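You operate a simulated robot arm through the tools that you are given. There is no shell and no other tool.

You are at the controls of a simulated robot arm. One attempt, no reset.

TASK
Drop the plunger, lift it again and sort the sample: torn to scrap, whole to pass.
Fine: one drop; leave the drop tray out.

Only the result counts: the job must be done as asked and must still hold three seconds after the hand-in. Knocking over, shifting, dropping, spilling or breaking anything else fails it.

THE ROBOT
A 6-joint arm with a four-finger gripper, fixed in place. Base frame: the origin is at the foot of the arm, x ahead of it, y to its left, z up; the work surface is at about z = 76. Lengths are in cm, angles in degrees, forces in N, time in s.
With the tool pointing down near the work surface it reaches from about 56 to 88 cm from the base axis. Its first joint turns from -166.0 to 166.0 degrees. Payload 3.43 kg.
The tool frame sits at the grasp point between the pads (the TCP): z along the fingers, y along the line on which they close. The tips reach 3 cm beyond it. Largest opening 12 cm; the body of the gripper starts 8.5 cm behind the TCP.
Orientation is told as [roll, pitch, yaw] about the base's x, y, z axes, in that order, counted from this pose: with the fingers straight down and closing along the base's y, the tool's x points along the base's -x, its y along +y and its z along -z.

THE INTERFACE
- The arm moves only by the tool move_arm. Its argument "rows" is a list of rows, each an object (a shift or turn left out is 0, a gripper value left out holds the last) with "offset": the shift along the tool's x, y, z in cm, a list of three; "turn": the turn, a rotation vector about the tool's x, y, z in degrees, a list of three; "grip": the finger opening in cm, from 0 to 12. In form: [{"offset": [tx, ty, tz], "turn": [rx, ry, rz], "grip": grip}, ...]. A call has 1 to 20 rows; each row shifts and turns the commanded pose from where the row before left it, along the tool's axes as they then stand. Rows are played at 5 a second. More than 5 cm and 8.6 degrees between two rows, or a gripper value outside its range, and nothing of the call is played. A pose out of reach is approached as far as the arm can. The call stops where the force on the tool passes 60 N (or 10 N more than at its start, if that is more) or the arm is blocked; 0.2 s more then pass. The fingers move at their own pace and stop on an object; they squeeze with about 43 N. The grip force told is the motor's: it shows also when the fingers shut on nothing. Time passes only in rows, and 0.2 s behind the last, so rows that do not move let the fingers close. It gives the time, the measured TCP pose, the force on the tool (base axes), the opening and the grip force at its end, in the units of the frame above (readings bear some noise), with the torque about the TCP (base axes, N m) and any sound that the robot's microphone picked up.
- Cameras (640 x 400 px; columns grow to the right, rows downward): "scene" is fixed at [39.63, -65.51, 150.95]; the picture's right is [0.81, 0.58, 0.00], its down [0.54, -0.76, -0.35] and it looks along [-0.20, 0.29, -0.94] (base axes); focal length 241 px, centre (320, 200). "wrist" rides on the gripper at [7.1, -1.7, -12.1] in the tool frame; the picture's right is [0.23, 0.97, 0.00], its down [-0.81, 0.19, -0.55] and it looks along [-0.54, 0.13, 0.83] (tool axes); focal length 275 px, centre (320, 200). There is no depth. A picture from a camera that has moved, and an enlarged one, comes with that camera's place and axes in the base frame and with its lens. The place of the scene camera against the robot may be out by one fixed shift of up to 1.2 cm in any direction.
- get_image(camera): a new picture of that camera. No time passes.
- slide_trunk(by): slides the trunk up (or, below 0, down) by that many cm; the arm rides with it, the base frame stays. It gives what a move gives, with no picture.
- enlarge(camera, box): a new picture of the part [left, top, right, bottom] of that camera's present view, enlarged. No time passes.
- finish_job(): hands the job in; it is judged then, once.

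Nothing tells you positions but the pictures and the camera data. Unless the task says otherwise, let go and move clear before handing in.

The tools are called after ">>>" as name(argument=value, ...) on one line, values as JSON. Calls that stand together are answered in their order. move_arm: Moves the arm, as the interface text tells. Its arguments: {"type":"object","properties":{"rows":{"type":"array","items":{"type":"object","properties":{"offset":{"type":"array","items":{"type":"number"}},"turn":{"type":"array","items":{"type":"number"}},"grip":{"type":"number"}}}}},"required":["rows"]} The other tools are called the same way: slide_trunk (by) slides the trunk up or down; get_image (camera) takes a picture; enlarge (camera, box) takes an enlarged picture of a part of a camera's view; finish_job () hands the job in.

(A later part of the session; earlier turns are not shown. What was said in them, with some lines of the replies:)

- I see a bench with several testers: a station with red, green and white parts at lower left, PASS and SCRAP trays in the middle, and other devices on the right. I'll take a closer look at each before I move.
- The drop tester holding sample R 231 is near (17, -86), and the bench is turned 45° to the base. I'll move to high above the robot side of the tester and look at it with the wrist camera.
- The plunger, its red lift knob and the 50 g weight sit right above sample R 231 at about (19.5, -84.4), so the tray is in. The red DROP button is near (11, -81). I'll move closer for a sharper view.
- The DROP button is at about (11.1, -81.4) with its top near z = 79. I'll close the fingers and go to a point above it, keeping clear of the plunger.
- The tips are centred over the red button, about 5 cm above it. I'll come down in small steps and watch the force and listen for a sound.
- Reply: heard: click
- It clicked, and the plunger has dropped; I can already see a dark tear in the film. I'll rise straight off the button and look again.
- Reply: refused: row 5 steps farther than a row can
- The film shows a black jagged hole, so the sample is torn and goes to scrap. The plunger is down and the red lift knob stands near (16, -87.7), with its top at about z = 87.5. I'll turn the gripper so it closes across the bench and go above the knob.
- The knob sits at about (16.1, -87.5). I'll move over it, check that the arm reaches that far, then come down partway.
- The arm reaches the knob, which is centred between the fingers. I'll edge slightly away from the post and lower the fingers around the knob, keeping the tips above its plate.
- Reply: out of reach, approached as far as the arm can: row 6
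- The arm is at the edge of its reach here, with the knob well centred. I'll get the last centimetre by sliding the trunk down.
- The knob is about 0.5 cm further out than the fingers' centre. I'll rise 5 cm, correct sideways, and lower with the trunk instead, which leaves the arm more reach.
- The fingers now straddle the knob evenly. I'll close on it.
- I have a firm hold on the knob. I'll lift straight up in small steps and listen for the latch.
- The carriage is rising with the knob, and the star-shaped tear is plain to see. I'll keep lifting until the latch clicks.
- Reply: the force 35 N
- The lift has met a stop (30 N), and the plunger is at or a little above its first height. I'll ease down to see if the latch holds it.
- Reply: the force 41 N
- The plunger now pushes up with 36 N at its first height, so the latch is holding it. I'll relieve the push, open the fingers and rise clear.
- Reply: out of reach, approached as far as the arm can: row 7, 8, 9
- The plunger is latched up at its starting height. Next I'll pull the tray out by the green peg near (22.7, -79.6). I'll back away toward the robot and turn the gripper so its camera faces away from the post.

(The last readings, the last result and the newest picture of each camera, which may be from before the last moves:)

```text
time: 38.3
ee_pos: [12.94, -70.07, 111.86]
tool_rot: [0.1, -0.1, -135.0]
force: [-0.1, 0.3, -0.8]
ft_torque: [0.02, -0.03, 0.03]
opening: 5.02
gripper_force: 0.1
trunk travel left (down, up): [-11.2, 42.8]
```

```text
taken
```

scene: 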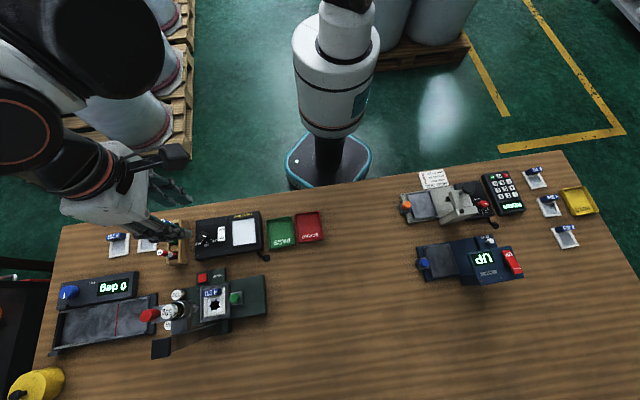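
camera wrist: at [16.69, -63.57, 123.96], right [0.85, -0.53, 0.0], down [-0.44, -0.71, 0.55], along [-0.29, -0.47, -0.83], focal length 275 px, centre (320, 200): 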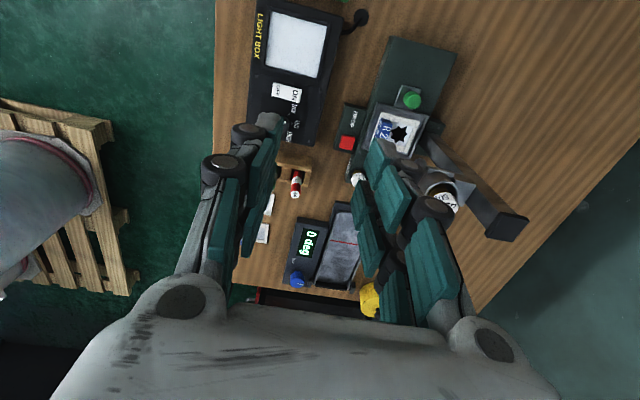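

The green peg is at about (23, -79.3). I'll go above it and tilt the wrist 20° away from the plunger so nothing touches the weight or post, then look at it up close.

>>> move_arm(rows=[{"offset": [0.6, 4.5, 0]}, {"offset": [0, 4.5, 0]}, {"offset": [0, 4.5, 0]}, {"turn": [0, -6.67, 0]}, {"turn": [0, -6.67, 0]}, {"turn": [0, -6.66, 0]}, {}])

>>> get_image(camera="wrist")

```text
time: 39.9
ee_pos: [22.73, -79.0, 111.84]
tool_rot: [0.1, -20.2, -135.0]
force: [0.5, -0.5, -0.8]
ft_torque: [0.01, -0.02, -0.01]
opening: 5.01
gripper_force: 0.1
trunk travel left (down, up): [-11.2, 42.8]
```

```text
taken
camera wrist: at [29.26, -70.08, 120.79], right [0.84, -0.54, -0.08], down [-0.27, -0.54, 0.8], along [-0.47, -0.65, -0.6], focal length 275 px, centre (320, 200)
```

wrist: 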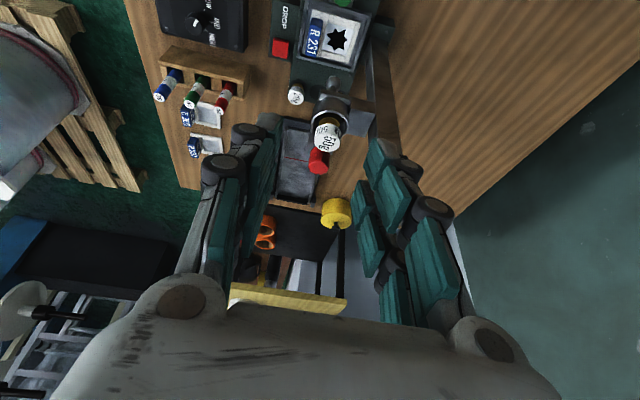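

>>> move_arm(rows=[{"offset": [1.69, 0.2, 4.65]}, {"offset": [1.69, 0.2, 4.65]}, {"offset": [1.69, 0, 4.65]}, {"offset": [1.69, 0, 4.65]}, {}])

>>> get_image(camera="wrist")

>>> enlarge(camera="wrist", box=[220, 40, 420, 200])

>>> enlarge(camera="scene", box=[130, 240, 290, 360])

```text
time: 41.1
ee_pos: [22.99, -79.36, 92.0]
tool_rot: [0.1, -20.1, -135.0]
force: [0.6, -0.7, -0.2]
ft_torque: [0.02, 0.01, -0.04]
opening: 4.99
gripper_force: 0.0
trunk travel left (down, up): [-11.2, 42.8]
```

```text
taken
camera wrist: at [29.51, -70.37, 100.98], right [0.84, -0.54, -0.08], down [-0.27, -0.54, 0.8], along [-0.47, -0.65, -0.6], focal length 275 px, centre (320, 200)
```

wrist: 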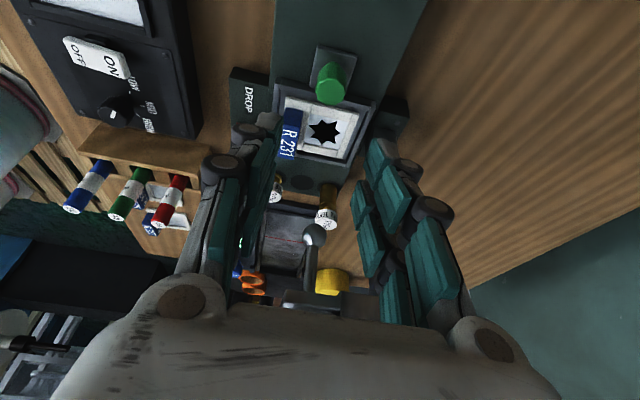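

```text
2.50 times, centred on (320, 120) of wrist
camera zoom: at [29.51, -70.37, 100.98], right [0.84, -0.54, -0.08], down [-0.27, -0.54, 0.8], along [-0.47, -0.65, -0.6], focal length 688 px, centre (320, 400)
```

zoom: 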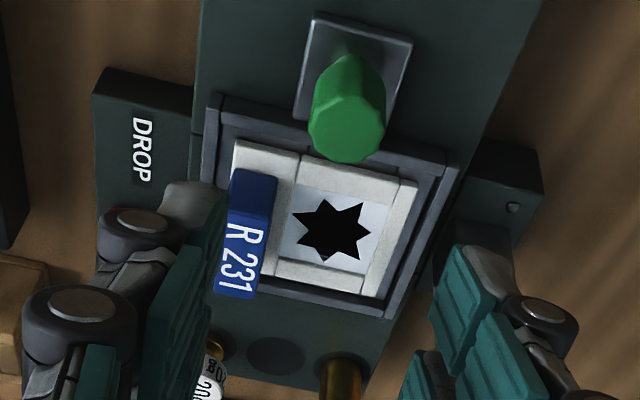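

```text
3.33 times, centred on (210, 300) of scene
camera zoom: at [39.63, -65.51, 150.95], right [0.81, 0.58, 0.0], down [0.54, -0.76, -0.35], along [-0.2, 0.29, -0.94], focal length 803 px, centre (687, -133)
```

zoom: 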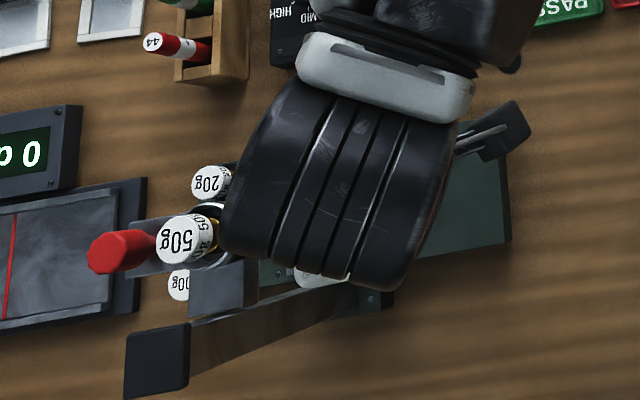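

The peg stands at about (22.9, -79.5) and spans z 80–83, with the tray's rim just behind it. I'll lower the open fingers around it, keeping the tips above the base plate.

>>> move_arm(rows=[{"offset": [1.2, 0, 2.5]}, {"offset": [1.2, 0, 2.5]}, {"offset": [0.7, 0, 1.5]}, {"offset": [0.39, 0, 1.17]}, {}])

>>> get_image(camera="wrist")

>>> enlarge(camera="wrist", box=[220, 90, 420, 250])

```text
time: 42.3
ee_pos: [23.56, -78.97, 83.65]
tool_rot: [0.0, -20.2, -135.1]
force: [0.6, -0.1, 0.0]
ft_torque: [0.01, -0.02, 0.02]
opening: 5.0
gripper_force: 0.1
trunk travel left (down, up): [-11.2, 42.8]
```

```text
taken
camera wrist: at [30.01, -70.02, 92.57], right [0.84, -0.54, -0.08], down [-0.27, -0.54, 0.8], along [-0.47, -0.65, -0.6], focal length 275 px, centre (320, 200)
```

wrist: 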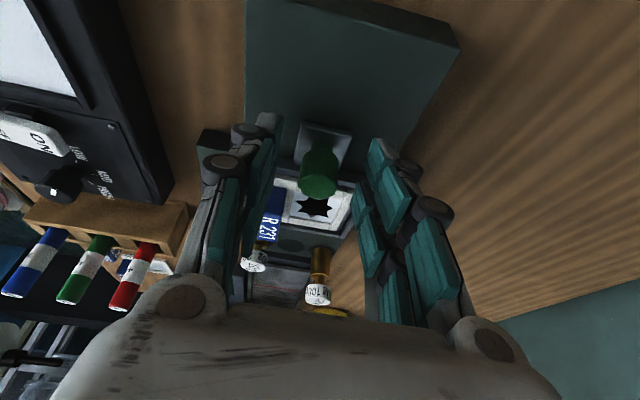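

```text
2.50 times, centred on (320, 170) of wrist
camera zoom: at [30.01, -70.02, 92.57], right [0.84, -0.54, -0.08], down [-0.27, -0.54, 0.8], along [-0.47, -0.65, -0.6], focal length 688 px, centre (320, 275)
```

zoom: 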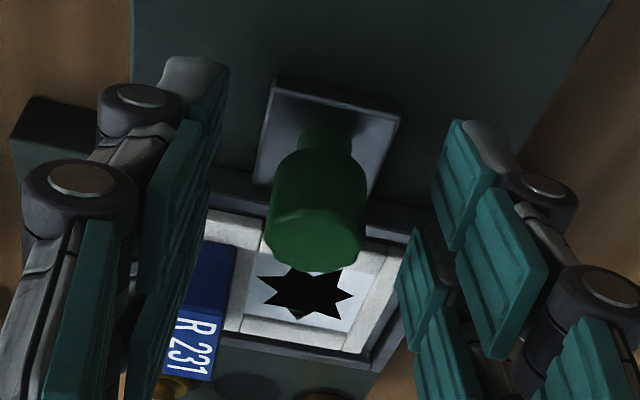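

>>> move_arm(rows=[{"grip": 3.5}, {"grip": 2.5}, {"grip": 1}, {"grip": 1}, {}])

>>> enlarge(camera="wrist", box=[220, 90, 420, 250])

```text
time: 43.5
ee_pos: [23.7, -79.03, 83.55]
tool_rot: [0.1, -20.1, -135.1]
force: [0.4, 0.0, 0.1]
ft_torque: [0.12, -0.04, 0.0]
opening: 2.02
gripper_force: 45.1
trunk travel left (down, up): [-11.2, 42.8]
```

```text
2.50 times, centred on (320, 170) of wrist
camera zoom: at [30.01, -70.01, 92.6], right [0.84, -0.54, -0.08], down [-0.27, -0.54, 0.8], along [-0.47, -0.65, -0.6], focal length 688 px, centre (320, 275)
```

zoom: 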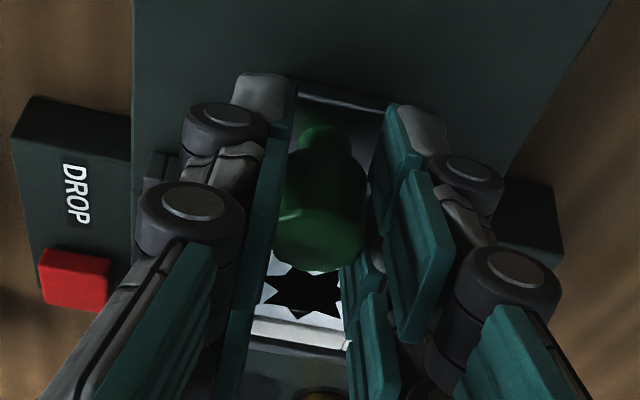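

I have the peg. I'll pull the tray out along the bench, away from the plunger, and watch the force for the end stop.

>>> move_arm(rows=[{"offset": [0.47, 0, -0.171]}, {"offset": [0.94, 0, -0.342]}, {"offset": [0.94, 0, -0.342]}, {"offset": [0.94, 0, -0.342]}, {"offset": [0.94, 0, -0.342]}, {"offset": [0.94, 0, -0.342]}, {}])

>>> get_image(camera="wrist")

```text
time: 45.1
ee_pos: [27.5, -75.12, 83.68]
tool_rot: [0.0, -20.1, -135.1]
force: [4.7, -5.1, 4.8]
ft_torque: [0.07, -0.29, 0.04]
opening: 2.01
gripper_force: 44.7
trunk travel left (down, up): [-11.2, 42.8]
```

```text
taken
camera wrist: at [33.93, -66.07, 92.6], right [0.84, -0.53, -0.08], down [-0.27, -0.54, 0.8], along [-0.47, -0.65, -0.6], focal length 275 px, centre (320, 200)
```

wrist: 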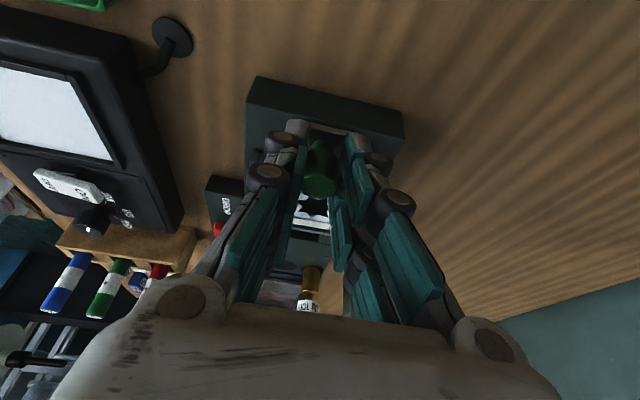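

>>> move_arm(rows=[{"offset": [0.47, 0, -0.171]}, {"offset": [0.47, 0, -0.171]}, {"offset": [0.47, 0, -0.171]}, {"offset": [0.47, 0, -0.171]}, {}])

>>> enlarge(camera="scene", box=[130, 240, 290, 360])

```text
time: 46.3
ee_pos: [28.86, -73.75, 83.68]
tool_rot: [0.1, -20.1, -135.0]
force: [8.6, -10.5, 11.2]
ft_torque: [-0.14, -0.35, 0.11]
opening: 2.04
gripper_force: 44.5
trunk travel left (down, up): [-11.2, 42.8]
```

```text
3.33 times, centred on (210, 300) of scene
camera zoom: at [39.63, -65.51, 150.95], right [0.81, 0.58, 0.0], down [0.54, -0.76, -0.35], along [-0.2, 0.29, -0.94], focal length 803 px, centre (687, -133)
```

zoom: 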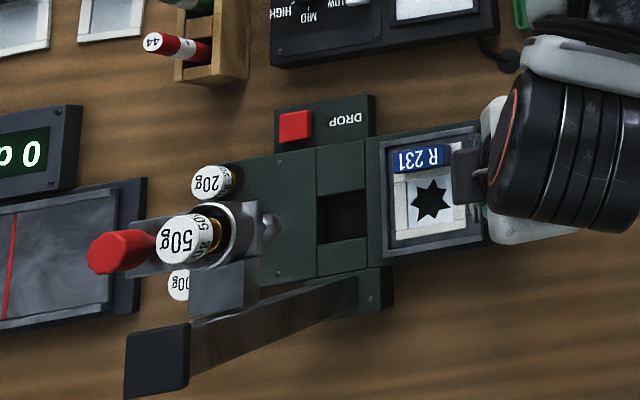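

>>> move_arm(rows=[{"offset": [0.44, 0.1, -0.27]}, {"offset": [0.47, 0, -0.171]}, {"offset": [0.47, 0, -0.171]}, {}])

>>> enlarge(camera="scene", box=[130, 240, 290, 360])

```text
time: 47.1
ee_pos: [29.0, -73.61, 83.67]
tool_rot: [0.0, -20.8, -135.3]
force: [-20.9, -28.2, -12.6]
ft_torque: [-1.17, 1.01, 0.01]
opening: 2.0
gripper_force: 45.4
trunk travel left (down, up): [-11.2, 42.8]
stopped in row 3: the force on the tool passed its limit at 66 N (the readings are from after the stop); the commanded pose is now the measured one
```

```text
3.33 times, centred on (210, 300) of scene
camera zoom: at [39.63, -65.51, 150.95], right [0.81, 0.58, 0.0], down [0.54, -0.76, -0.35], along [-0.2, 0.29, -0.94], focal length 803 px, centre (687, -133)
```

zoom: 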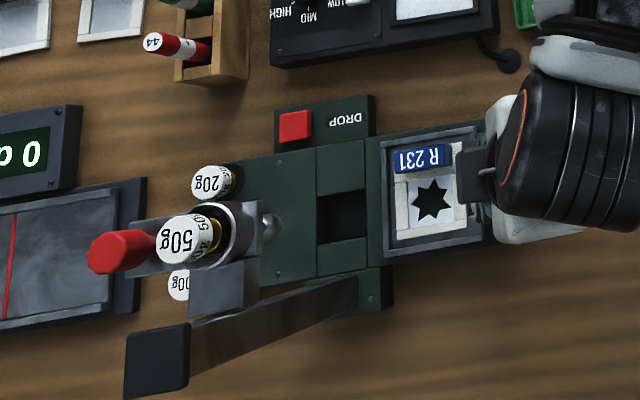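

The tray is at its out stop and the tester hasn't shifted. I'll ease off, open the fingers and rise.

>>> move_arm(rows=[{}, {"grip": 3}, {"grip": 5}, {"grip": 5}, {"offset": [-0.68, 0, -1.88]}, {"offset": [-1.37, 0, -3.76]}, {"offset": [-1.37, 0, -3.76]}, {"offset": [-1.37, 0, -3.76]}, {}])

>>> get_image(camera="wrist")

>>> get_image(camera="scene")

```text
time: 49.1
ee_pos: [29.5, -72.92, 97.89]
tool_rot: [0.3, -20.7, -135.1]
force: [-0.8, 0.3, 0.7]
ft_torque: [0.0, -0.03, -0.03]
opening: 5.02
gripper_force: 0.0
trunk travel left (down, up): [-11.2, 42.8]
```

```text
taken
camera wrist: at [36.01, -63.92, 106.73], right [0.84, -0.54, -0.08], down [-0.27, -0.53, 0.8], along [-0.47, -0.65, -0.59], focal length 275 px, centre (320, 200)
```

wrist: 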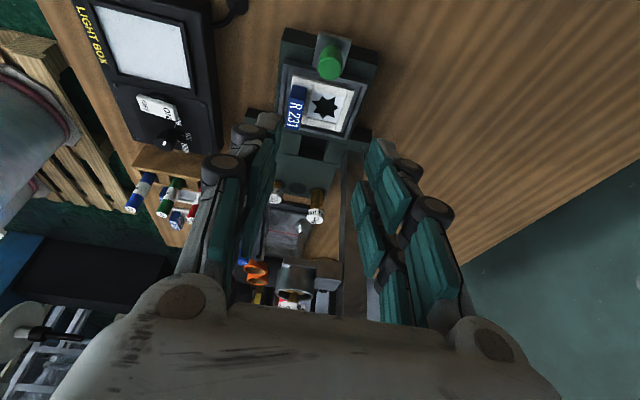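

```text
taken
```

scene: 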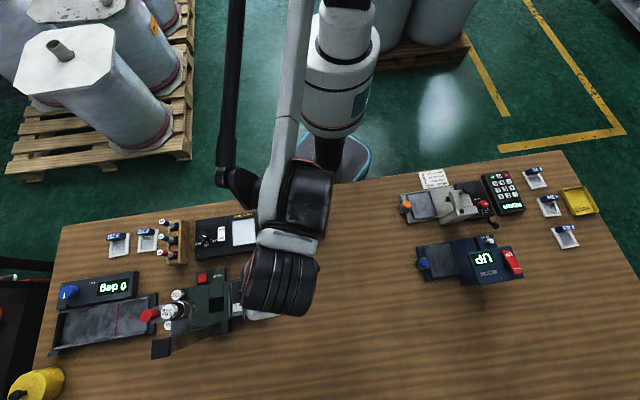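

>>> enlarge(camera="wrist", box=[260, 20, 400, 150])

>>> enlarge(camera="scene", box=[200, 200, 330, 300])

```text
3.08 times, centred on (330, 85) of wrist
camera zoom: at [36.01, -63.92, 106.73], right [0.84, -0.54, -0.08], down [-0.27, -0.53, 0.8], along [-0.47, -0.65, -0.59], focal length 847 px, centre (289, 554)
```

zoom: 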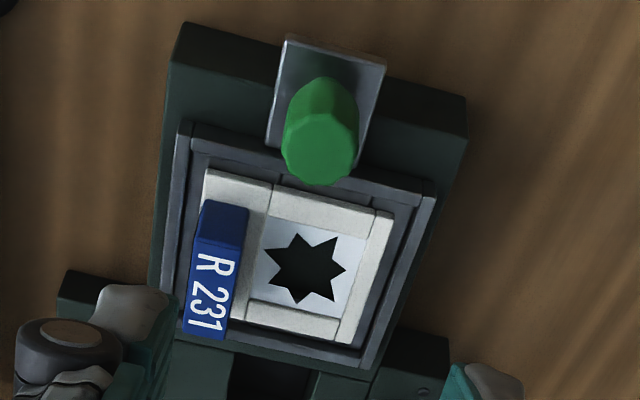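

```text
4.00 times, centred on (265, 250) of scene
camera zoom: at [39.63, -65.51, 150.95], right [0.81, 0.58, 0.0], down [0.54, -0.76, -0.35], along [-0.2, 0.29, -0.94], focal length 964 px, centre (540, 0)
```

zoom: 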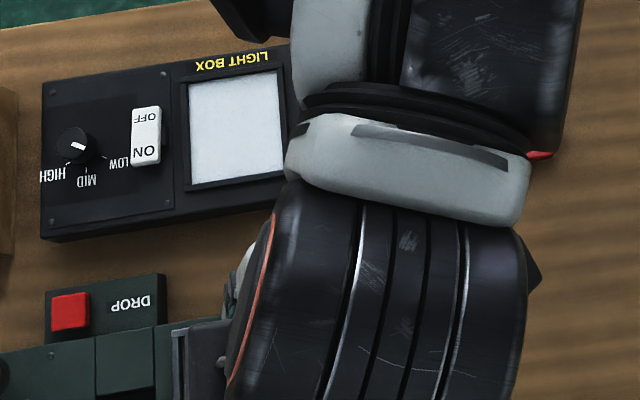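

>>> enlarge(camera="scene", box=[525, 160, 585, 255])

>>> enlarge(camera="scene", box=[100, 220, 165, 260])

```text
4.21 times, centred on (555, 208) of scene
camera zoom: at [39.63, -65.51, 150.95], right [0.81, 0.58, 0.0], down [0.54, -0.76, -0.35], along [-0.2, 0.29, -0.94], focal length 1015 px, centre (-670, 168)
```

zoom: 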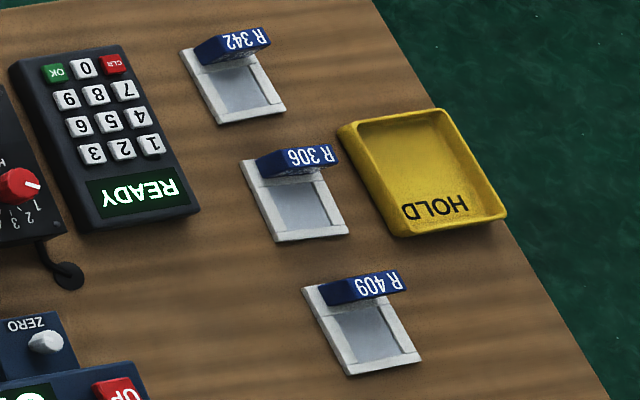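

```text
9.85 times, centred on (132, 240) of scene
camera zoom: at [39.63, -65.51, 150.95], right [0.81, 0.58, 0.0], down [0.54, -0.76, -0.35], along [-0.2, 0.29, -0.94], focal length 2373 px, centre (2166, -194)
```

zoom: 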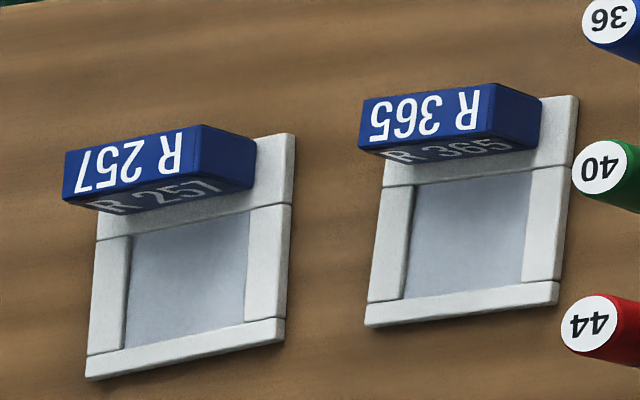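

The tag is an upright blue block on the robot side of the sample frame, near s −38.7 along the bench. I'll move above it with the fingers set to close across its width.

>>> move_arm(rows=[{"offset": [-1.51, -0.77, 3.35]}, {"offset": [-1.51, -0.77, 3.35]}, {"offset": [-1.51, -0.77, 3.35]}, {}])

>>> get_image(camera="wrist")

>>> enlarge(camera="wrist", box=[220, 50, 420, 210])

```text
time: 50.1
ee_pos: [22.37, -77.05, 89.89]
tool_rot: [0.2, -20.6, -135.2]
force: [-0.1, -0.3, 0.1]
ft_torque: [0.03, 0.01, 0.0]
opening: 5.02
gripper_force: 0.1
trunk travel left (down, up): [-11.2, 42.8]
```

```text
taken
camera wrist: at [28.82, -67.9, 98.8], right [0.84, -0.54, -0.08], down [-0.27, -0.53, 0.8], along [-0.47, -0.65, -0.59], focal length 275 px, centre (320, 200)
```

wrist: 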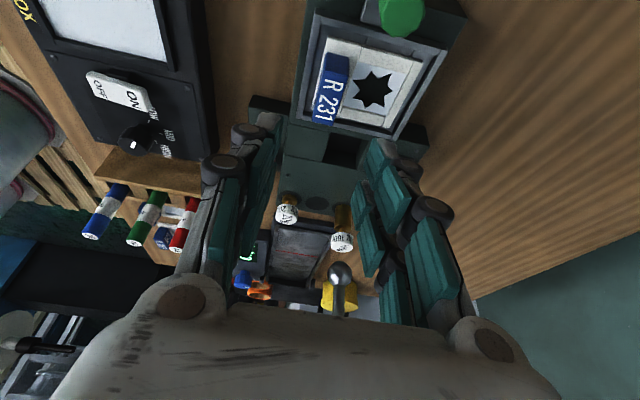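

```text
2.50 times, centred on (320, 130) of wrist
camera zoom: at [28.82, -67.9, 98.8], right [0.84, -0.54, -0.08], down [-0.27, -0.53, 0.8], along [-0.47, -0.65, -0.59], focal length 688 px, centre (320, 375)
```

zoom: 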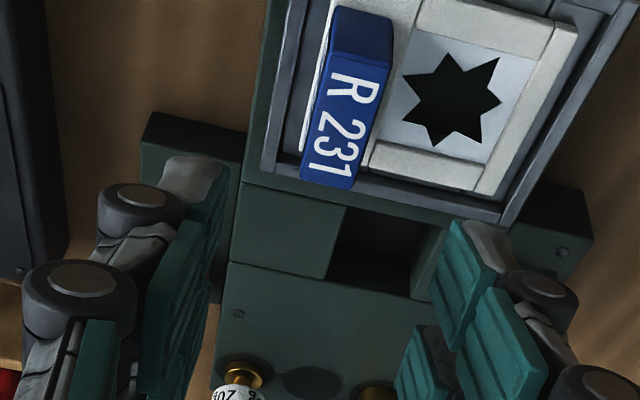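

The tag's centre is at bench coordinates s −39.0, r 70.25, with its top near z = 81.7. I'll lower the fingers around its upper half, staying above the tray rim, and grip it.

>>> move_arm(rows=[{"offset": [1.1, 0, 2.4], "grip": 4.2}, {"offset": [1.0, 0, 2.2]}, {"offset": [0.5, 0, 1.1]}, {"offset": [0.3, 0, 0.58]}, {}])

>>> enlarge(camera="wrist", box=[220, 90, 420, 250])

```text
time: 51.3
ee_pos: [22.7, -76.6, 83.13]
tool_rot: [0.1, -20.6, -135.2]
force: [-1.1, -0.8, 1.0]
ft_torque: [-0.04, 0.0, -0.05]
opening: 4.21
gripper_force: 0.0
trunk travel left (down, up): [-11.2, 42.8]
```

```text
2.50 times, centred on (320, 170) of wrist
camera zoom: at [29.24, -67.53, 91.97], right [0.84, -0.54, -0.08], down [-0.27, -0.53, 0.8], along [-0.47, -0.65, -0.59], focal length 688 px, centre (320, 275)
```

zoom: 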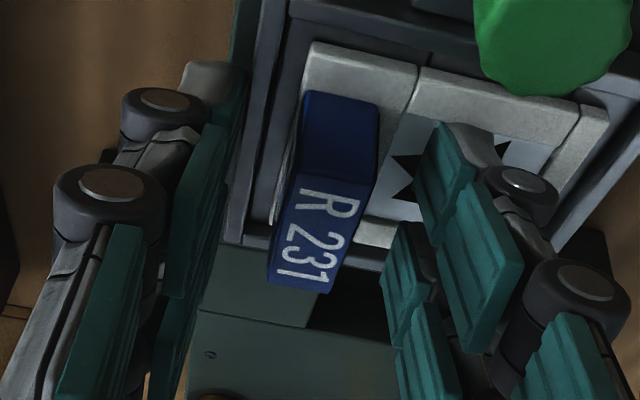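

>>> move_arm(rows=[{"grip": 3}, {"grip": 2}, {"grip": 0.8}, {"grip": 0.8}, {}])

>>> enlarge(camera="wrist", box=[220, 90, 420, 250])

```text
time: 52.5
ee_pos: [22.49, -76.55, 83.14]
tool_rot: [0.0, -20.5, -135.3]
force: [-29.2, 28.5, -19.4]
ft_torque: [-0.17, 1.47, 0.22]
opening: 3.5
gripper_force: 44.7
trunk travel left (down, up): [-11.2, 42.8]
```

```text
2.50 times, centred on (320, 170) of wrist
camera zoom: at [29.02, -67.44, 92.0], right [0.84, -0.54, -0.08], down [-0.27, -0.53, 0.8], along [-0.48, -0.65, -0.59], focal length 688 px, centre (320, 275)
```

zoom: 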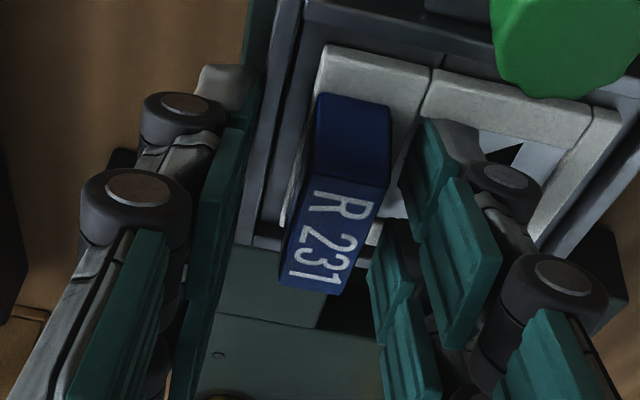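

The robot-side finger is pressing on the tray rim instead of the tag. I'll open again and raise the fingers a little before closing.

>>> move_arm(rows=[{"grip": 4.2}, {"grip": 4.2}, {}])

>>> enlarge(camera="wrist", box=[220, 90, 420, 250])

>>> enlarge(camera="scene", box=[130, 240, 290, 360])

```text
time: 53.3
ee_pos: [22.75, -76.58, 83.3]
tool_rot: [0.2, -20.6, -135.2]
force: [-4.6, 5.5, 12.9]
ft_torque: [-0.01, -0.28, 0.13]
opening: 4.37
gripper_force: 10.0
trunk travel left (down, up): [-11.2, 42.8]
```

```text
2.50 times, centred on (320, 170) of wrist
camera zoom: at [29.36, -67.48, 92.08], right [0.84, -0.54, -0.08], down [-0.27, -0.53, 0.8], along [-0.47, -0.66, -0.59], focal length 688 px, centre (320, 275)
```

zoom: 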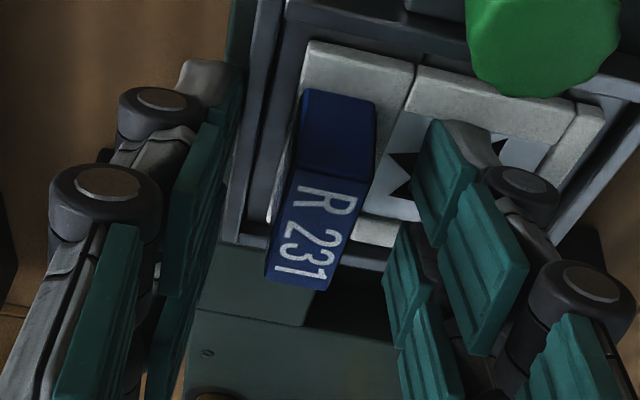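

```text
3.33 times, centred on (210, 300) of scene
camera zoom: at [39.63, -65.51, 150.95], right [0.81, 0.58, 0.0], down [0.54, -0.76, -0.35], along [-0.2, 0.29, -0.94], focal length 803 px, centre (687, -133)
```

zoom: 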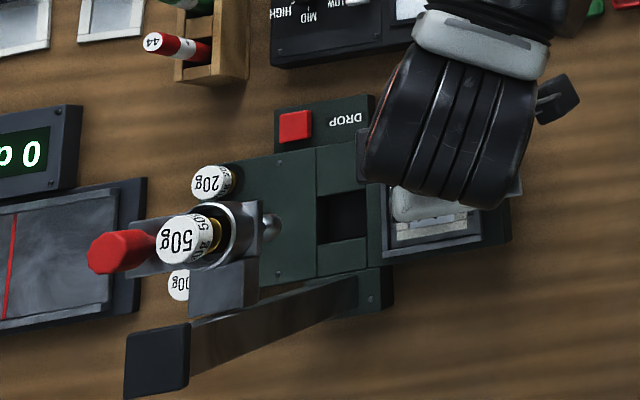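

>>> move_arm(rows=[{"offset": [-0.2, 0, -0.5]}, {}, {}])

```text
time: 54.1
ee_pos: [22.82, -76.58, 83.58]
tool_rot: [0.2, -20.6, -135.2]
force: [0.7, -0.3, 1.1]
ft_torque: [0.02, 0.0, -0.03]
opening: 4.21
gripper_force: 0.1
trunk travel left (down, up): [-11.2, 42.8]
```

>>> move_arm(rows=[{"offset": [-0.07, 0, -0.19]}, {"grip": 3.4}, {"grip": 3.4}, {}])

>>> enlarge(camera="wrist", box=[220, 90, 420, 250])

```text
time: 55.1
ee_pos: [22.7, -76.51, 83.84]
tool_rot: [0.2, -20.6, -135.3]
force: [0.9, 0.3, 0.4]
ft_torque: [-0.01, 0.01, 0.0]
opening: 3.37
gripper_force: 0.1
trunk travel left (down, up): [-11.2, 42.8]
```

```text
2.50 times, centred on (320, 170) of wrist
camera zoom: at [29.28, -67.51, 92.7], right [0.84, -0.54, -0.08], down [-0.27, -0.53, 0.8], along [-0.47, -0.65, -0.59], focal length 688 px, centre (320, 275)
```

zoom: 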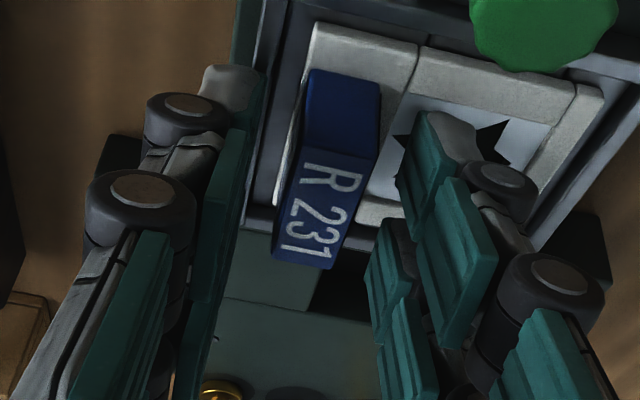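

>>> move_arm(rows=[{"offset": [0, 0.3, 0]}, {"grip": 2.6}, {"grip": 2}, {"grip": 0.8}, {"grip": 0.8}, {}])

>>> enlarge(camera="wrist", box=[220, 90, 420, 250])

```text
time: 56.5
ee_pos: [22.95, -76.76, 83.82]
tool_rot: [0.2, -20.6, -135.3]
force: [1.0, -0.3, -0.4]
ft_torque: [0.0, 0.0, 0.0]
opening: 1.53
gripper_force: 42.4
trunk travel left (down, up): [-11.2, 42.8]
```

```text
2.50 times, centred on (320, 170) of wrist
camera zoom: at [29.46, -67.73, 92.71], right [0.84, -0.54, -0.08], down [-0.27, -0.53, 0.8], along [-0.47, -0.65, -0.59], focal length 688 px, centre (320, 275)
```

zoom: 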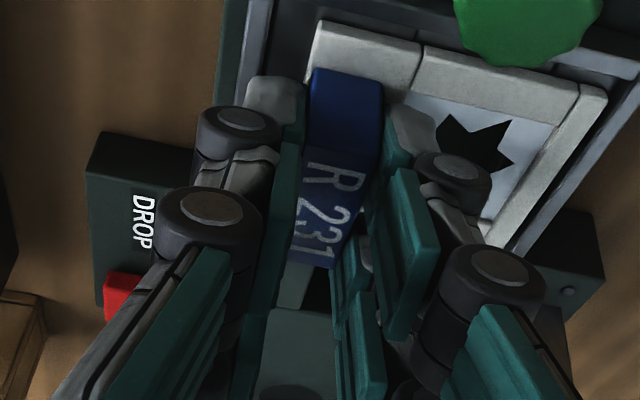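

The tag is gripped at 1.5 cm with balanced force. I'll lift it slowly out of the tray.

>>> move_arm(rows=[{"offset": [-0.18, 0, -0.47]}, {"offset": [-0.18, 0, -0.47]}, {"offset": [-0.35, 0, -0.94]}, {"offset": [-0.7, 0, -1.87]}, {"offset": [-1.05, 0, -2.8]}, {"offset": [-1.4, 0, -3.74]}, {}])

>>> get_image(camera="wrist")

>>> get_image(camera="scene")

```text
time: 58.1
ee_pos: [22.88, -76.75, 94.82]
tool_rot: [0.2, -20.5, -135.2]
force: [-0.5, -0.2, -0.4]
ft_torque: [-0.05, 0.01, 0.01]
opening: 1.47
gripper_force: 43.9
trunk travel left (down, up): [-11.2, 42.8]
```

```text
taken
camera wrist: at [29.35, -67.68, 103.65], right [0.84, -0.54, -0.08], down [-0.27, -0.53, 0.8], along [-0.47, -0.65, -0.59], focal length 275 px, centre (320, 200)
```

wrist: 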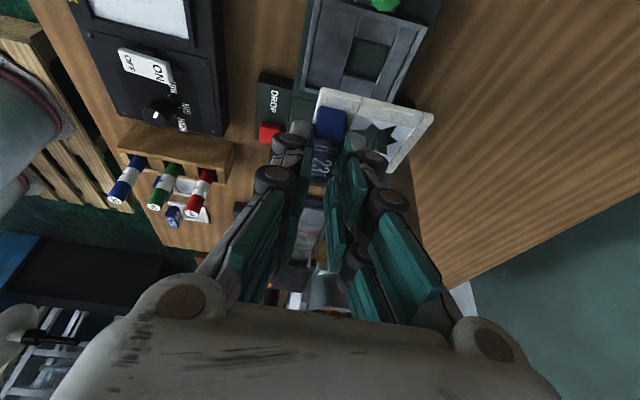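

```text
taken
```

scene: 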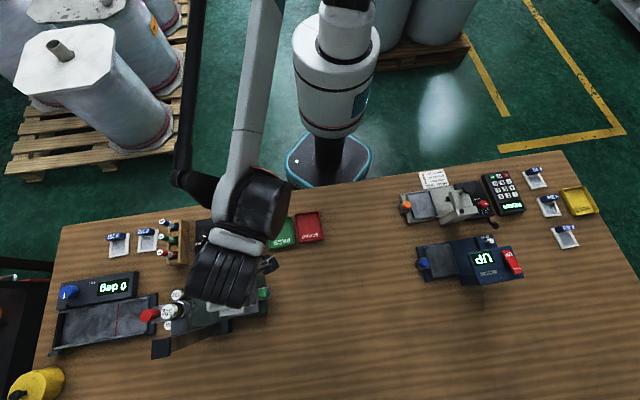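

The sample is out, held level by its tag, and the tray has stayed out. I'll carry it clear of the tester, then turn 180° about the vertical so the tag side ends up outward, which keeps the SCRAP tray within comfortable reach.

>>> move_arm(rows=[{"offset": [2.1, -2.1, -2.93]}, {"offset": [2.1, -2.1, -2.93]}, {"offset": [2.1, -2.1, -2.93]}, {"offset": [2.1, -2.1, -2.93]}, {}, {"turn": [-2.88, 0, -7.66]}, {"turn": [-2.88, 0, -7.66]}, {"turn": [-2.88, 0, -7.66]}, {"turn": [-2.88, 0, -7.66]}, {"turn": [-2.88, 0, -7.66]}, {"turn": [-2.88, 0, -7.66]}, {"turn": [-2.88, 0, -7.66]}, {"turn": [-2.88, 0, -7.66]}, {"turn": [-2.88, 0, -7.66]}, {"turn": [-2.88, 0, -7.66]}, {"turn": [-2.88, 0, -7.66]}, {}])

>>> get_image(camera="wrist")

>>> get_image(camera="scene")

```text
time: 61.7
ee_pos: [25.35, -62.36, 102.82]
tool_rot: [-0.1, -20.8, -45.0]
force: [-0.5, 0.1, -0.3]
ft_torque: [0.0, -0.02, -0.01]
opening: 1.46
gripper_force: 43.4
trunk travel left (down, up): [-11.2, 42.8]
```

```text
taken
camera wrist: at [16.51, -55.67, 111.66], right [0.54, 0.84, -0.08], down [0.53, -0.26, 0.8], along [0.65, -0.48, -0.59], focal length 275 px, centre (320, 200)
```

wrist: 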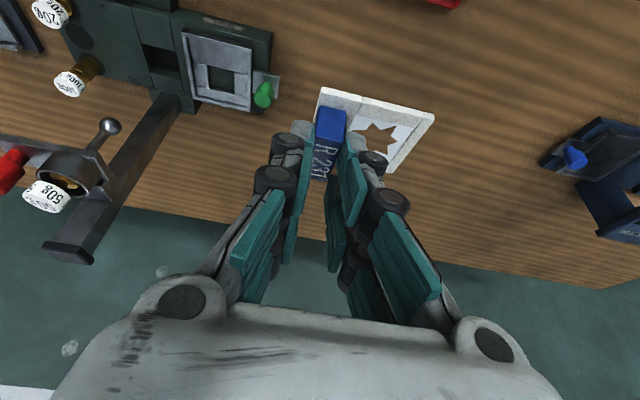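

```text
taken
```

scene: 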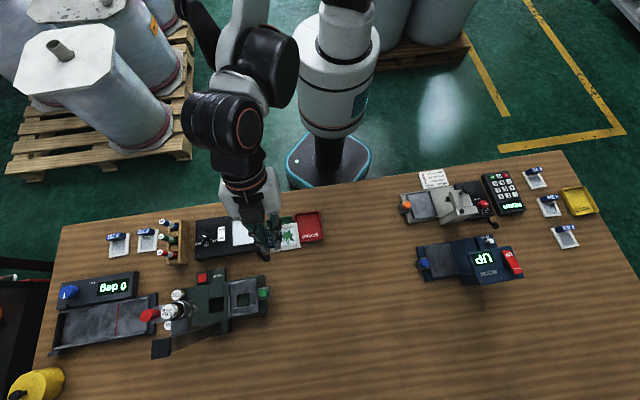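

>>> move_arm(rows=[{"turn": [-2.88, 0, -7.66]}, {"turn": [-2.88, 0, -7.66]}, {"turn": [-2.88, 0, -7.66]}, {"turn": [-2.88, 0, -7.66]}, {"turn": [-2.88, 0, -7.66]}, {"turn": [-2.88, 0, -7.66]}, {"turn": [-2.88, 0, -7.66]}, {"turn": [-2.88, 0, -7.66]}, {"turn": [-2.88, 0, -7.66]}, {"turn": [-2.88, 0, -7.66]}, {"turn": [-2.88, 0, -7.66]}, {}])

>>> get_image(camera="wrist")

>>> enlarge(camera="scene", box=[200, 170, 360, 290])

```text
time: 64.3
ee_pos: [25.43, -62.44, 102.69]
tool_rot: [-0.2, -20.5, 45.0]
force: [0.0, -0.2, -0.2]
ft_torque: [0.03, -0.03, -0.04]
opening: 1.46
gripper_force: 42.5
trunk travel left (down, up): [-11.2, 42.8]
```

```text
taken
camera wrist: at [18.93, -71.13, 111.69], right [-0.84, 0.54, -0.08], down [0.26, 0.54, 0.8], along [0.47, 0.65, -0.59], focal length 275 px, centre (320, 200)
```

wrist: 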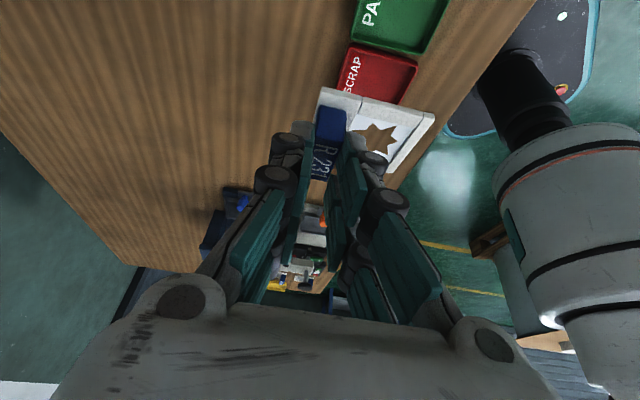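

```text
3.33 times, centred on (280, 230) of scene
camera zoom: at [39.63, -65.51, 150.95], right [0.81, 0.58, 0.0], down [0.54, -0.76, -0.35], along [-0.2, 0.29, -0.94], focal length 803 px, centre (453, 100)
```

zoom: 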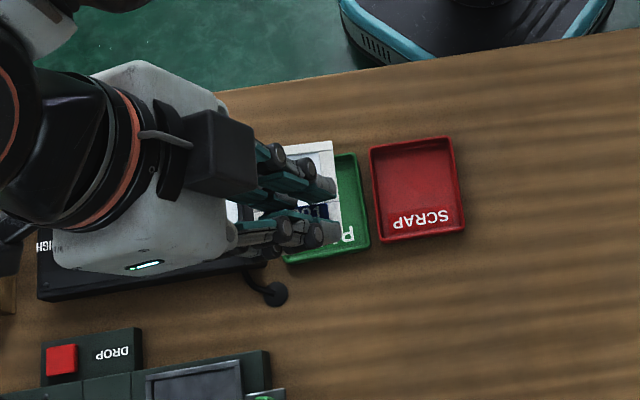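

The SCRAP tray is centred near s −18.3, r 55.35 along the bench, and the sample hangs level. I'll move over the tray and come partway down.

>>> move_arm(rows=[{"offset": [-3.4, 2.1, 1.28]}, {"offset": [-3.4, 2.1, 1.28]}, {}, {"offset": [1.72, 0, 4.59]}, {"offset": [1.72, 0, 4.59]}, {"offset": [1.4, 0, 3.7]}, {}])

>>> get_image(camera="wrist")

>>> enlarge(camera="scene", box=[240, 180, 360, 270])

>>> enlarge(camera="wrist", box=[260, 30, 460, 190])

```text
time: 65.9
ee_pos: [27.69, -54.21, 89.05]
tool_rot: [-0.2, -20.7, 44.9]
force: [-0.4, -0.2, -1.0]
ft_torque: [0.01, 0.0, 0.02]
opening: 1.46
gripper_force: 43.6
trunk travel left (down, up): [-11.2, 42.8]
```

```text
taken
camera wrist: at [21.16, -63.07, 97.84], right [-0.84, 0.54, -0.08], down [0.26, 0.54, 0.8], along [0.48, 0.65, -0.59], focal length 275 px, centre (320, 200)
```

wrist: 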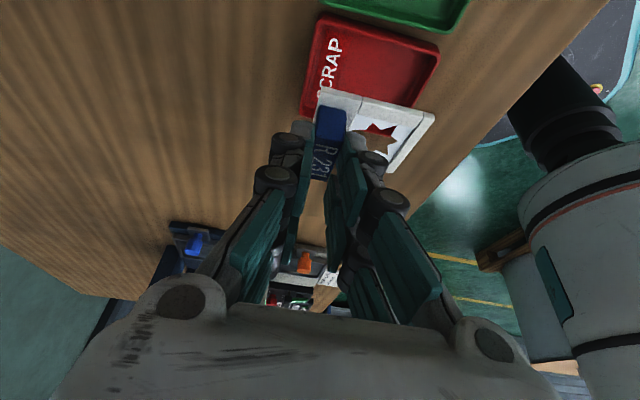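

```text
4.44 times, centred on (300, 225) of scene
camera zoom: at [39.63, -65.51, 150.95], right [0.81, 0.58, 0.0], down [0.54, -0.76, -0.35], along [-0.2, 0.29, -0.94], focal length 1071 px, centre (409, 89)
```

zoom: 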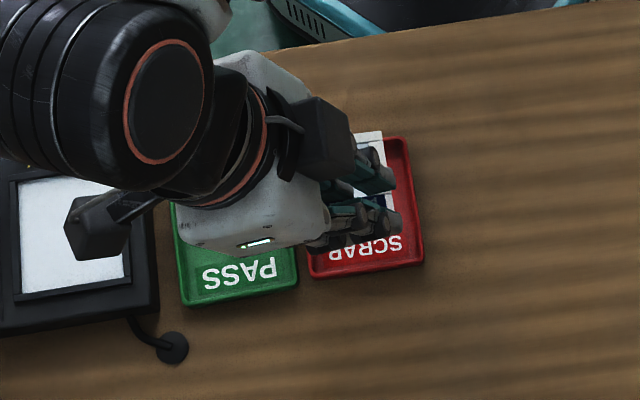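

```text
2.50 times, centred on (360, 110) of wrist
camera zoom: at [21.16, -63.07, 97.84], right [-0.84, 0.54, -0.08], down [0.26, 0.54, 0.8], along [0.48, 0.65, -0.59], focal length 688 px, centre (220, 425)
```

zoom: 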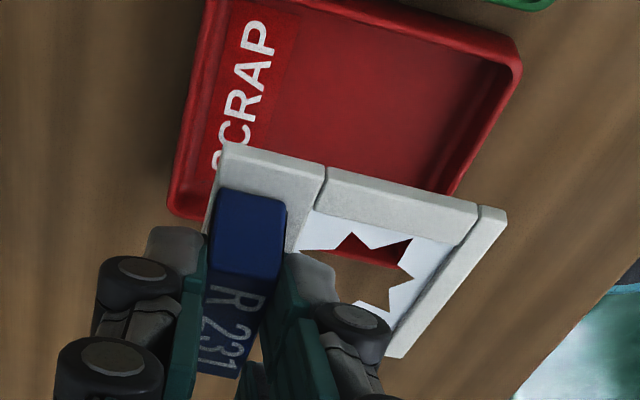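

The tray centre is at s −17.8, r 55.4 and the sample is about 0.6 cm short of it. I'll correct that and lower close to the floor of the tray.

>>> move_arm(rows=[{"offset": [-0.56, 0.2, 0.21]}, {"offset": [0.88, 0, 2.34]}, {"offset": [0.7, 0, 1.87]}, {}])

>>> get_image(camera="wrist")

>>> enlarge(camera="wrist", box=[260, 30, 460, 190])

>>> enlarge(camera="scene", box=[270, 190, 350, 250])

```text
time: 66.9
ee_pos: [28.04, -53.66, 84.32]
tool_rot: [-0.2, -20.6, 44.8]
force: [-0.3, -0.5, -0.3]
ft_torque: [0.02, -0.01, 0.01]
opening: 1.46
gripper_force: 42.8
trunk travel left (down, up): [-11.2, 42.8]
```

```text
taken
camera wrist: at [21.39, -62.5, 93.36], right [-0.84, 0.54, -0.08], down [0.26, 0.54, 0.8], along [0.48, 0.65, -0.59], focal length 275 px, centre (320, 200)
```

wrist: 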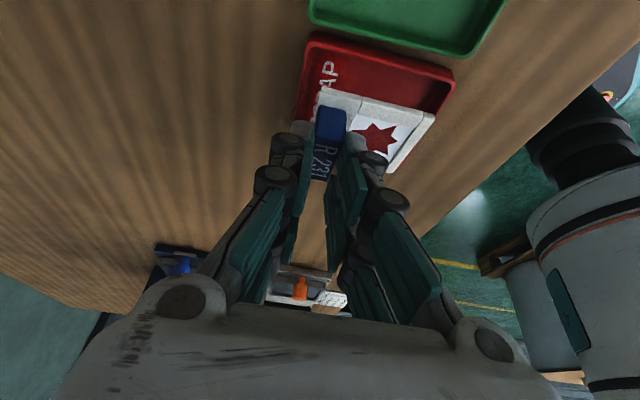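

```text
2.50 times, centred on (360, 110) of wrist
camera zoom: at [21.39, -62.5, 93.36], right [-0.84, 0.54, -0.08], down [0.26, 0.54, 0.8], along [0.48, 0.65, -0.59], focal length 688 px, centre (220, 425)
```

zoom: 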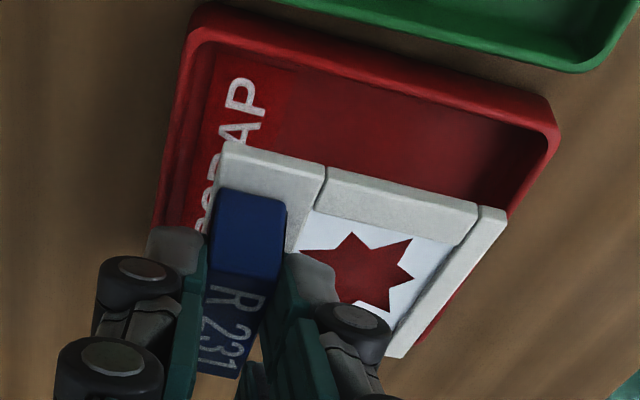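

```text
6.67 times, centred on (310, 220) of scene
camera zoom: at [39.63, -65.51, 150.95], right [0.81, 0.58, 0.0], down [0.54, -0.76, -0.35], along [-0.2, 0.29, -0.94], focal length 1607 px, centre (387, 67)
```

zoom: 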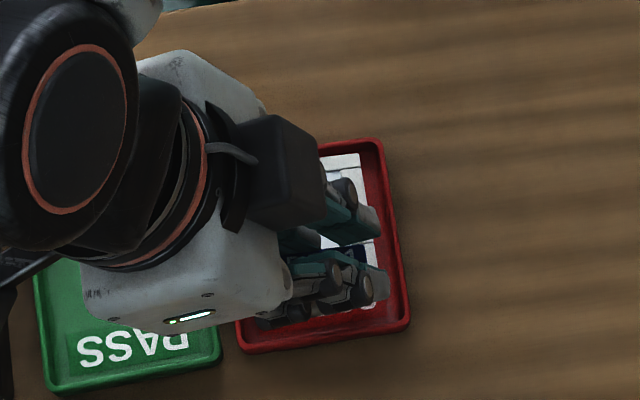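

>>> move_arm(rows=[{"offset": [0, -0.25, 0]}, {"offset": [0.14, 0, 0.37]}, {"offset": [0.14, 0, 0.37]}, {"offset": [0.14, 0, 0.37]}, {}])

>>> enlarge(camera="wrist", box=[260, 30, 460, 190])

```text
time: 68.1
ee_pos: [28.15, -53.82, 83.3]
tool_rot: [-0.3, -20.6, 45.0]
force: [1.1, 0.4, -0.8]
ft_torque: [-0.02, 0.01, 0.0]
opening: 1.46
gripper_force: 42.9
trunk travel left (down, up): [-11.2, 42.8]
```

```text
2.50 times, centred on (360, 110) of wrist
camera zoom: at [21.6, -62.64, 92.24], right [-0.84, 0.54, -0.08], down [0.26, 0.54, 0.8], along [0.48, 0.65, -0.59], focal length 688 px, centre (220, 425)
```

zoom: 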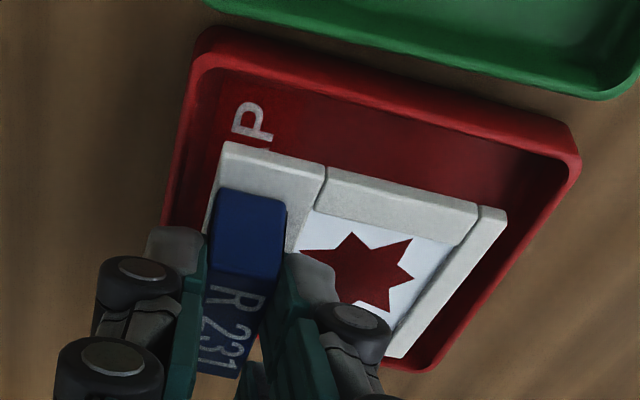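

The frame sits inside the tray walls. I'll keep lowering gently until it touches the floor.

>>> move_arm(rows=[{"offset": [0.09, 0, 0.28]}, {"offset": [0.09, 0, 0.28]}, {"offset": [0.07, 0, 0.19]}, {}])

>>> enlarge(camera="wrist", box=[260, 30, 460, 190])

```text
time: 69.1
ee_pos: [28.05, -53.81, 82.54]
tool_rot: [-0.2, -20.6, 44.9]
force: [0.6, 1.0, -0.4]
ft_torque: [0.0, 0.0, -0.02]
opening: 1.47
gripper_force: 42.9
trunk travel left (down, up): [-11.2, 42.8]
```

```text
2.50 times, centred on (360, 110) of wrist
camera zoom: at [21.59, -62.61, 91.44], right [-0.84, 0.54, -0.08], down [0.26, 0.54, 0.8], along [0.48, 0.65, -0.59], focal length 688 px, centre (220, 425)
```

zoom: 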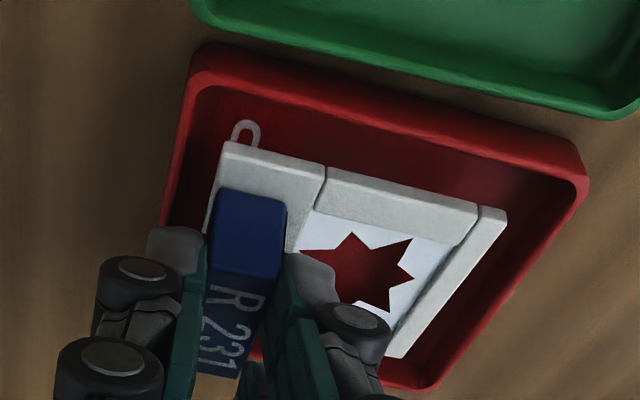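

>>> move_arm(rows=[{"offset": [0.07, 0, 0.19]}, {"offset": [0.07, 0, 0.19]}, {"offset": [0.07, 0, 0.19]}, {}])

>>> enlarge(camera="wrist", box=[260, 30, 460, 190])

```text
time: 70.1
ee_pos: [28.11, -53.85, 81.99]
tool_rot: [-0.1, -20.6, 44.8]
force: [-0.2, -1.9, 5.5]
ft_torque: [0.1, -0.09, -0.01]
opening: 1.48
gripper_force: 43.0
trunk travel left (down, up): [-11.2, 42.8]
```

```text
2.50 times, centred on (360, 110) of wrist
camera zoom: at [21.59, -62.59, 90.87], right [-0.84, 0.54, -0.08], down [0.26, 0.54, 0.8], along [0.48, 0.65, -0.59], focal length 688 px, centre (220, 425)
```

zoom: 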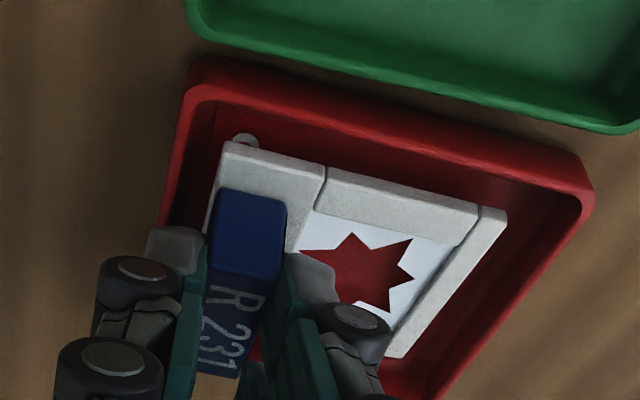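

It's on the floor, with 5.5 N of contact. I'll open just enough to free the tag, check, and rise straight up.

>>> move_arm(rows=[{"grip": 2.0}, {"grip": 2.4}, {}])

>>> enlarge(camera="wrist", box=[260, 30, 460, 190])

```text
time: 70.9
ee_pos: [28.16, -53.92, 82.03]
tool_rot: [-0.2, -20.7, 44.9]
force: [-0.2, 0.3, 0.2]
ft_torque: [0.04, -0.02, 0.01]
opening: 2.41
gripper_force: 0.0
trunk travel left (down, up): [-11.2, 42.8]
```

```text
2.50 times, centred on (360, 110) of wrist
camera zoom: at [21.6, -62.59, 90.84], right [-0.84, 0.54, -0.08], down [0.26, 0.54, 0.8], along [0.48, 0.65, -0.59], focal length 688 px, centre (220, 425)
```

zoom: 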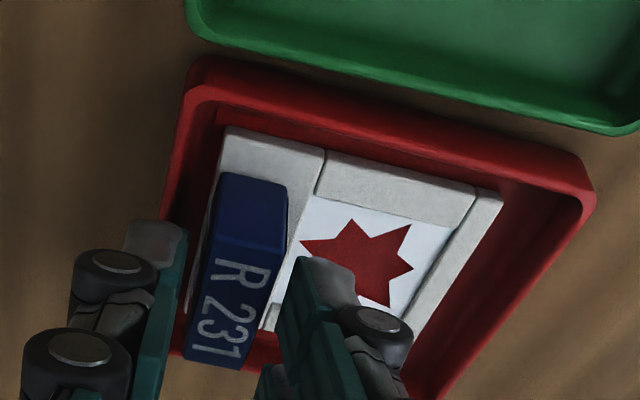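

The sample lies flat in the SCRAP tray and the fingers are free of it. I'll rise straight up and clear.

>>> move_arm(rows=[{"offset": [-0.35, 0, -0.94]}, {"offset": [-0.7, 0, -1.87]}, {"offset": [-1.4, 0, -3.74]}, {"offset": [-1.4, 0, -3.74]}, {"offset": [-1.4, 0, -3.74]}, {"offset": [-1.4, 0, -3.74]}, {}])

>>> get_image(camera="wrist")

>>> get_image(camera="scene")

>>> enlarge(camera="scene", box=[40, 200, 340, 380])

```text
time: 72.5
ee_pos: [28.12, -53.89, 101.08]
tool_rot: [-0.2, -20.5, 45.1]
force: [-0.3, 0.8, -0.3]
ft_torque: [0.0, -0.02, -0.01]
opening: 2.39
gripper_force: 0.0
trunk travel left (down, up): [-11.2, 42.8]
```

```text
taken
camera wrist: at [21.53, -62.62, 109.87], right [-0.84, 0.54, -0.08], down [0.26, 0.54, 0.8], along [0.48, 0.65, -0.59], focal length 275 px, centre (320, 200)
```

wrist: 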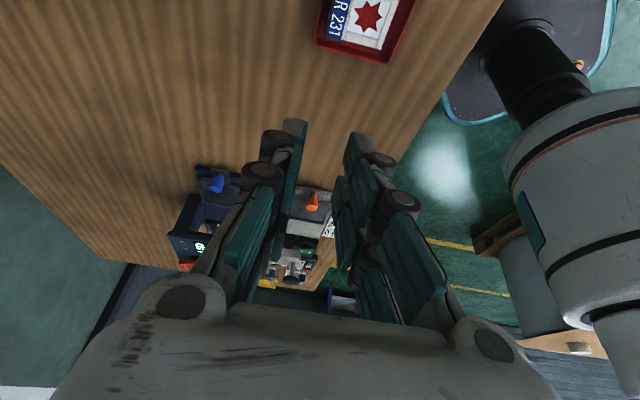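

```text
taken
```

scene: 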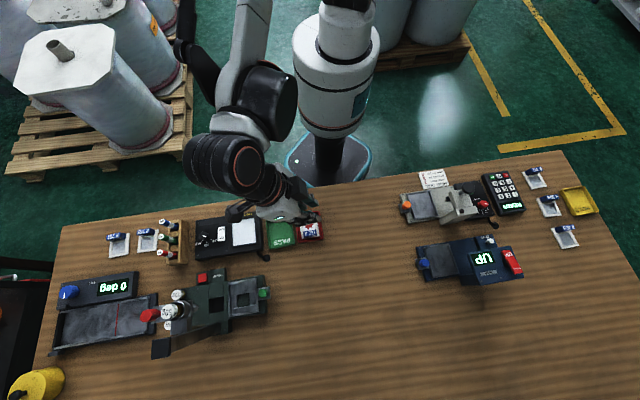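

```text
2.13 times, centred on (190, 290) of scene
camera zoom: at [39.63, -65.51, 150.95], right [0.81, 0.58, 0.0], down [0.54, -0.76, -0.35], along [-0.2, 0.29, -0.94], focal length 514 px, centre (597, 8)
```

zoom: 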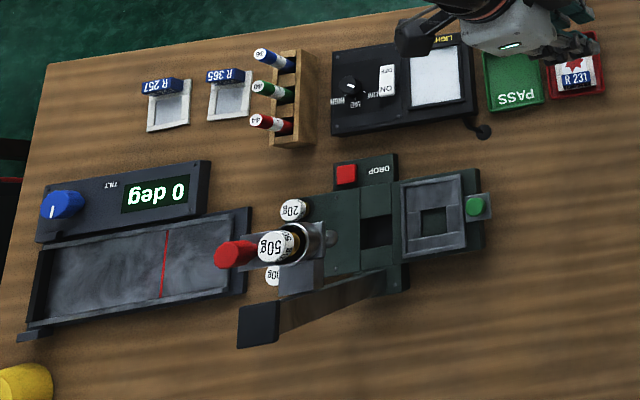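

The plunger is back up at its starting height, the drop tray is out and empty, and torn sample R 231 lies in SCRAP. Nothing else has moved and the arm is clear, so I'm handing in.

>>> finish_job()

```text
The job is handed in.
```

The job is handed in: I dropped the plunger once, and sample R 231 tore, so it went into the SCRAP tray.

- **Plunger:** it is lifted again and latched at its starting height. I heard no click on the way up, but it took my weight there and stayed up after I let go.
- **Drop tray:** it is pulled out to its stop and left out, empty.
- **Sample:** a star-shaped hole was plain in the film, and R 231 lies flat in SCRAP.
- **Contact along the way:** on my first try at the sample, a finger pressed against the drop tray's rim. I opened and went in higher; the tray and tester did not move.

In the last pictures nothing else on the bench had shifted, and the arm was clear before hand-in.
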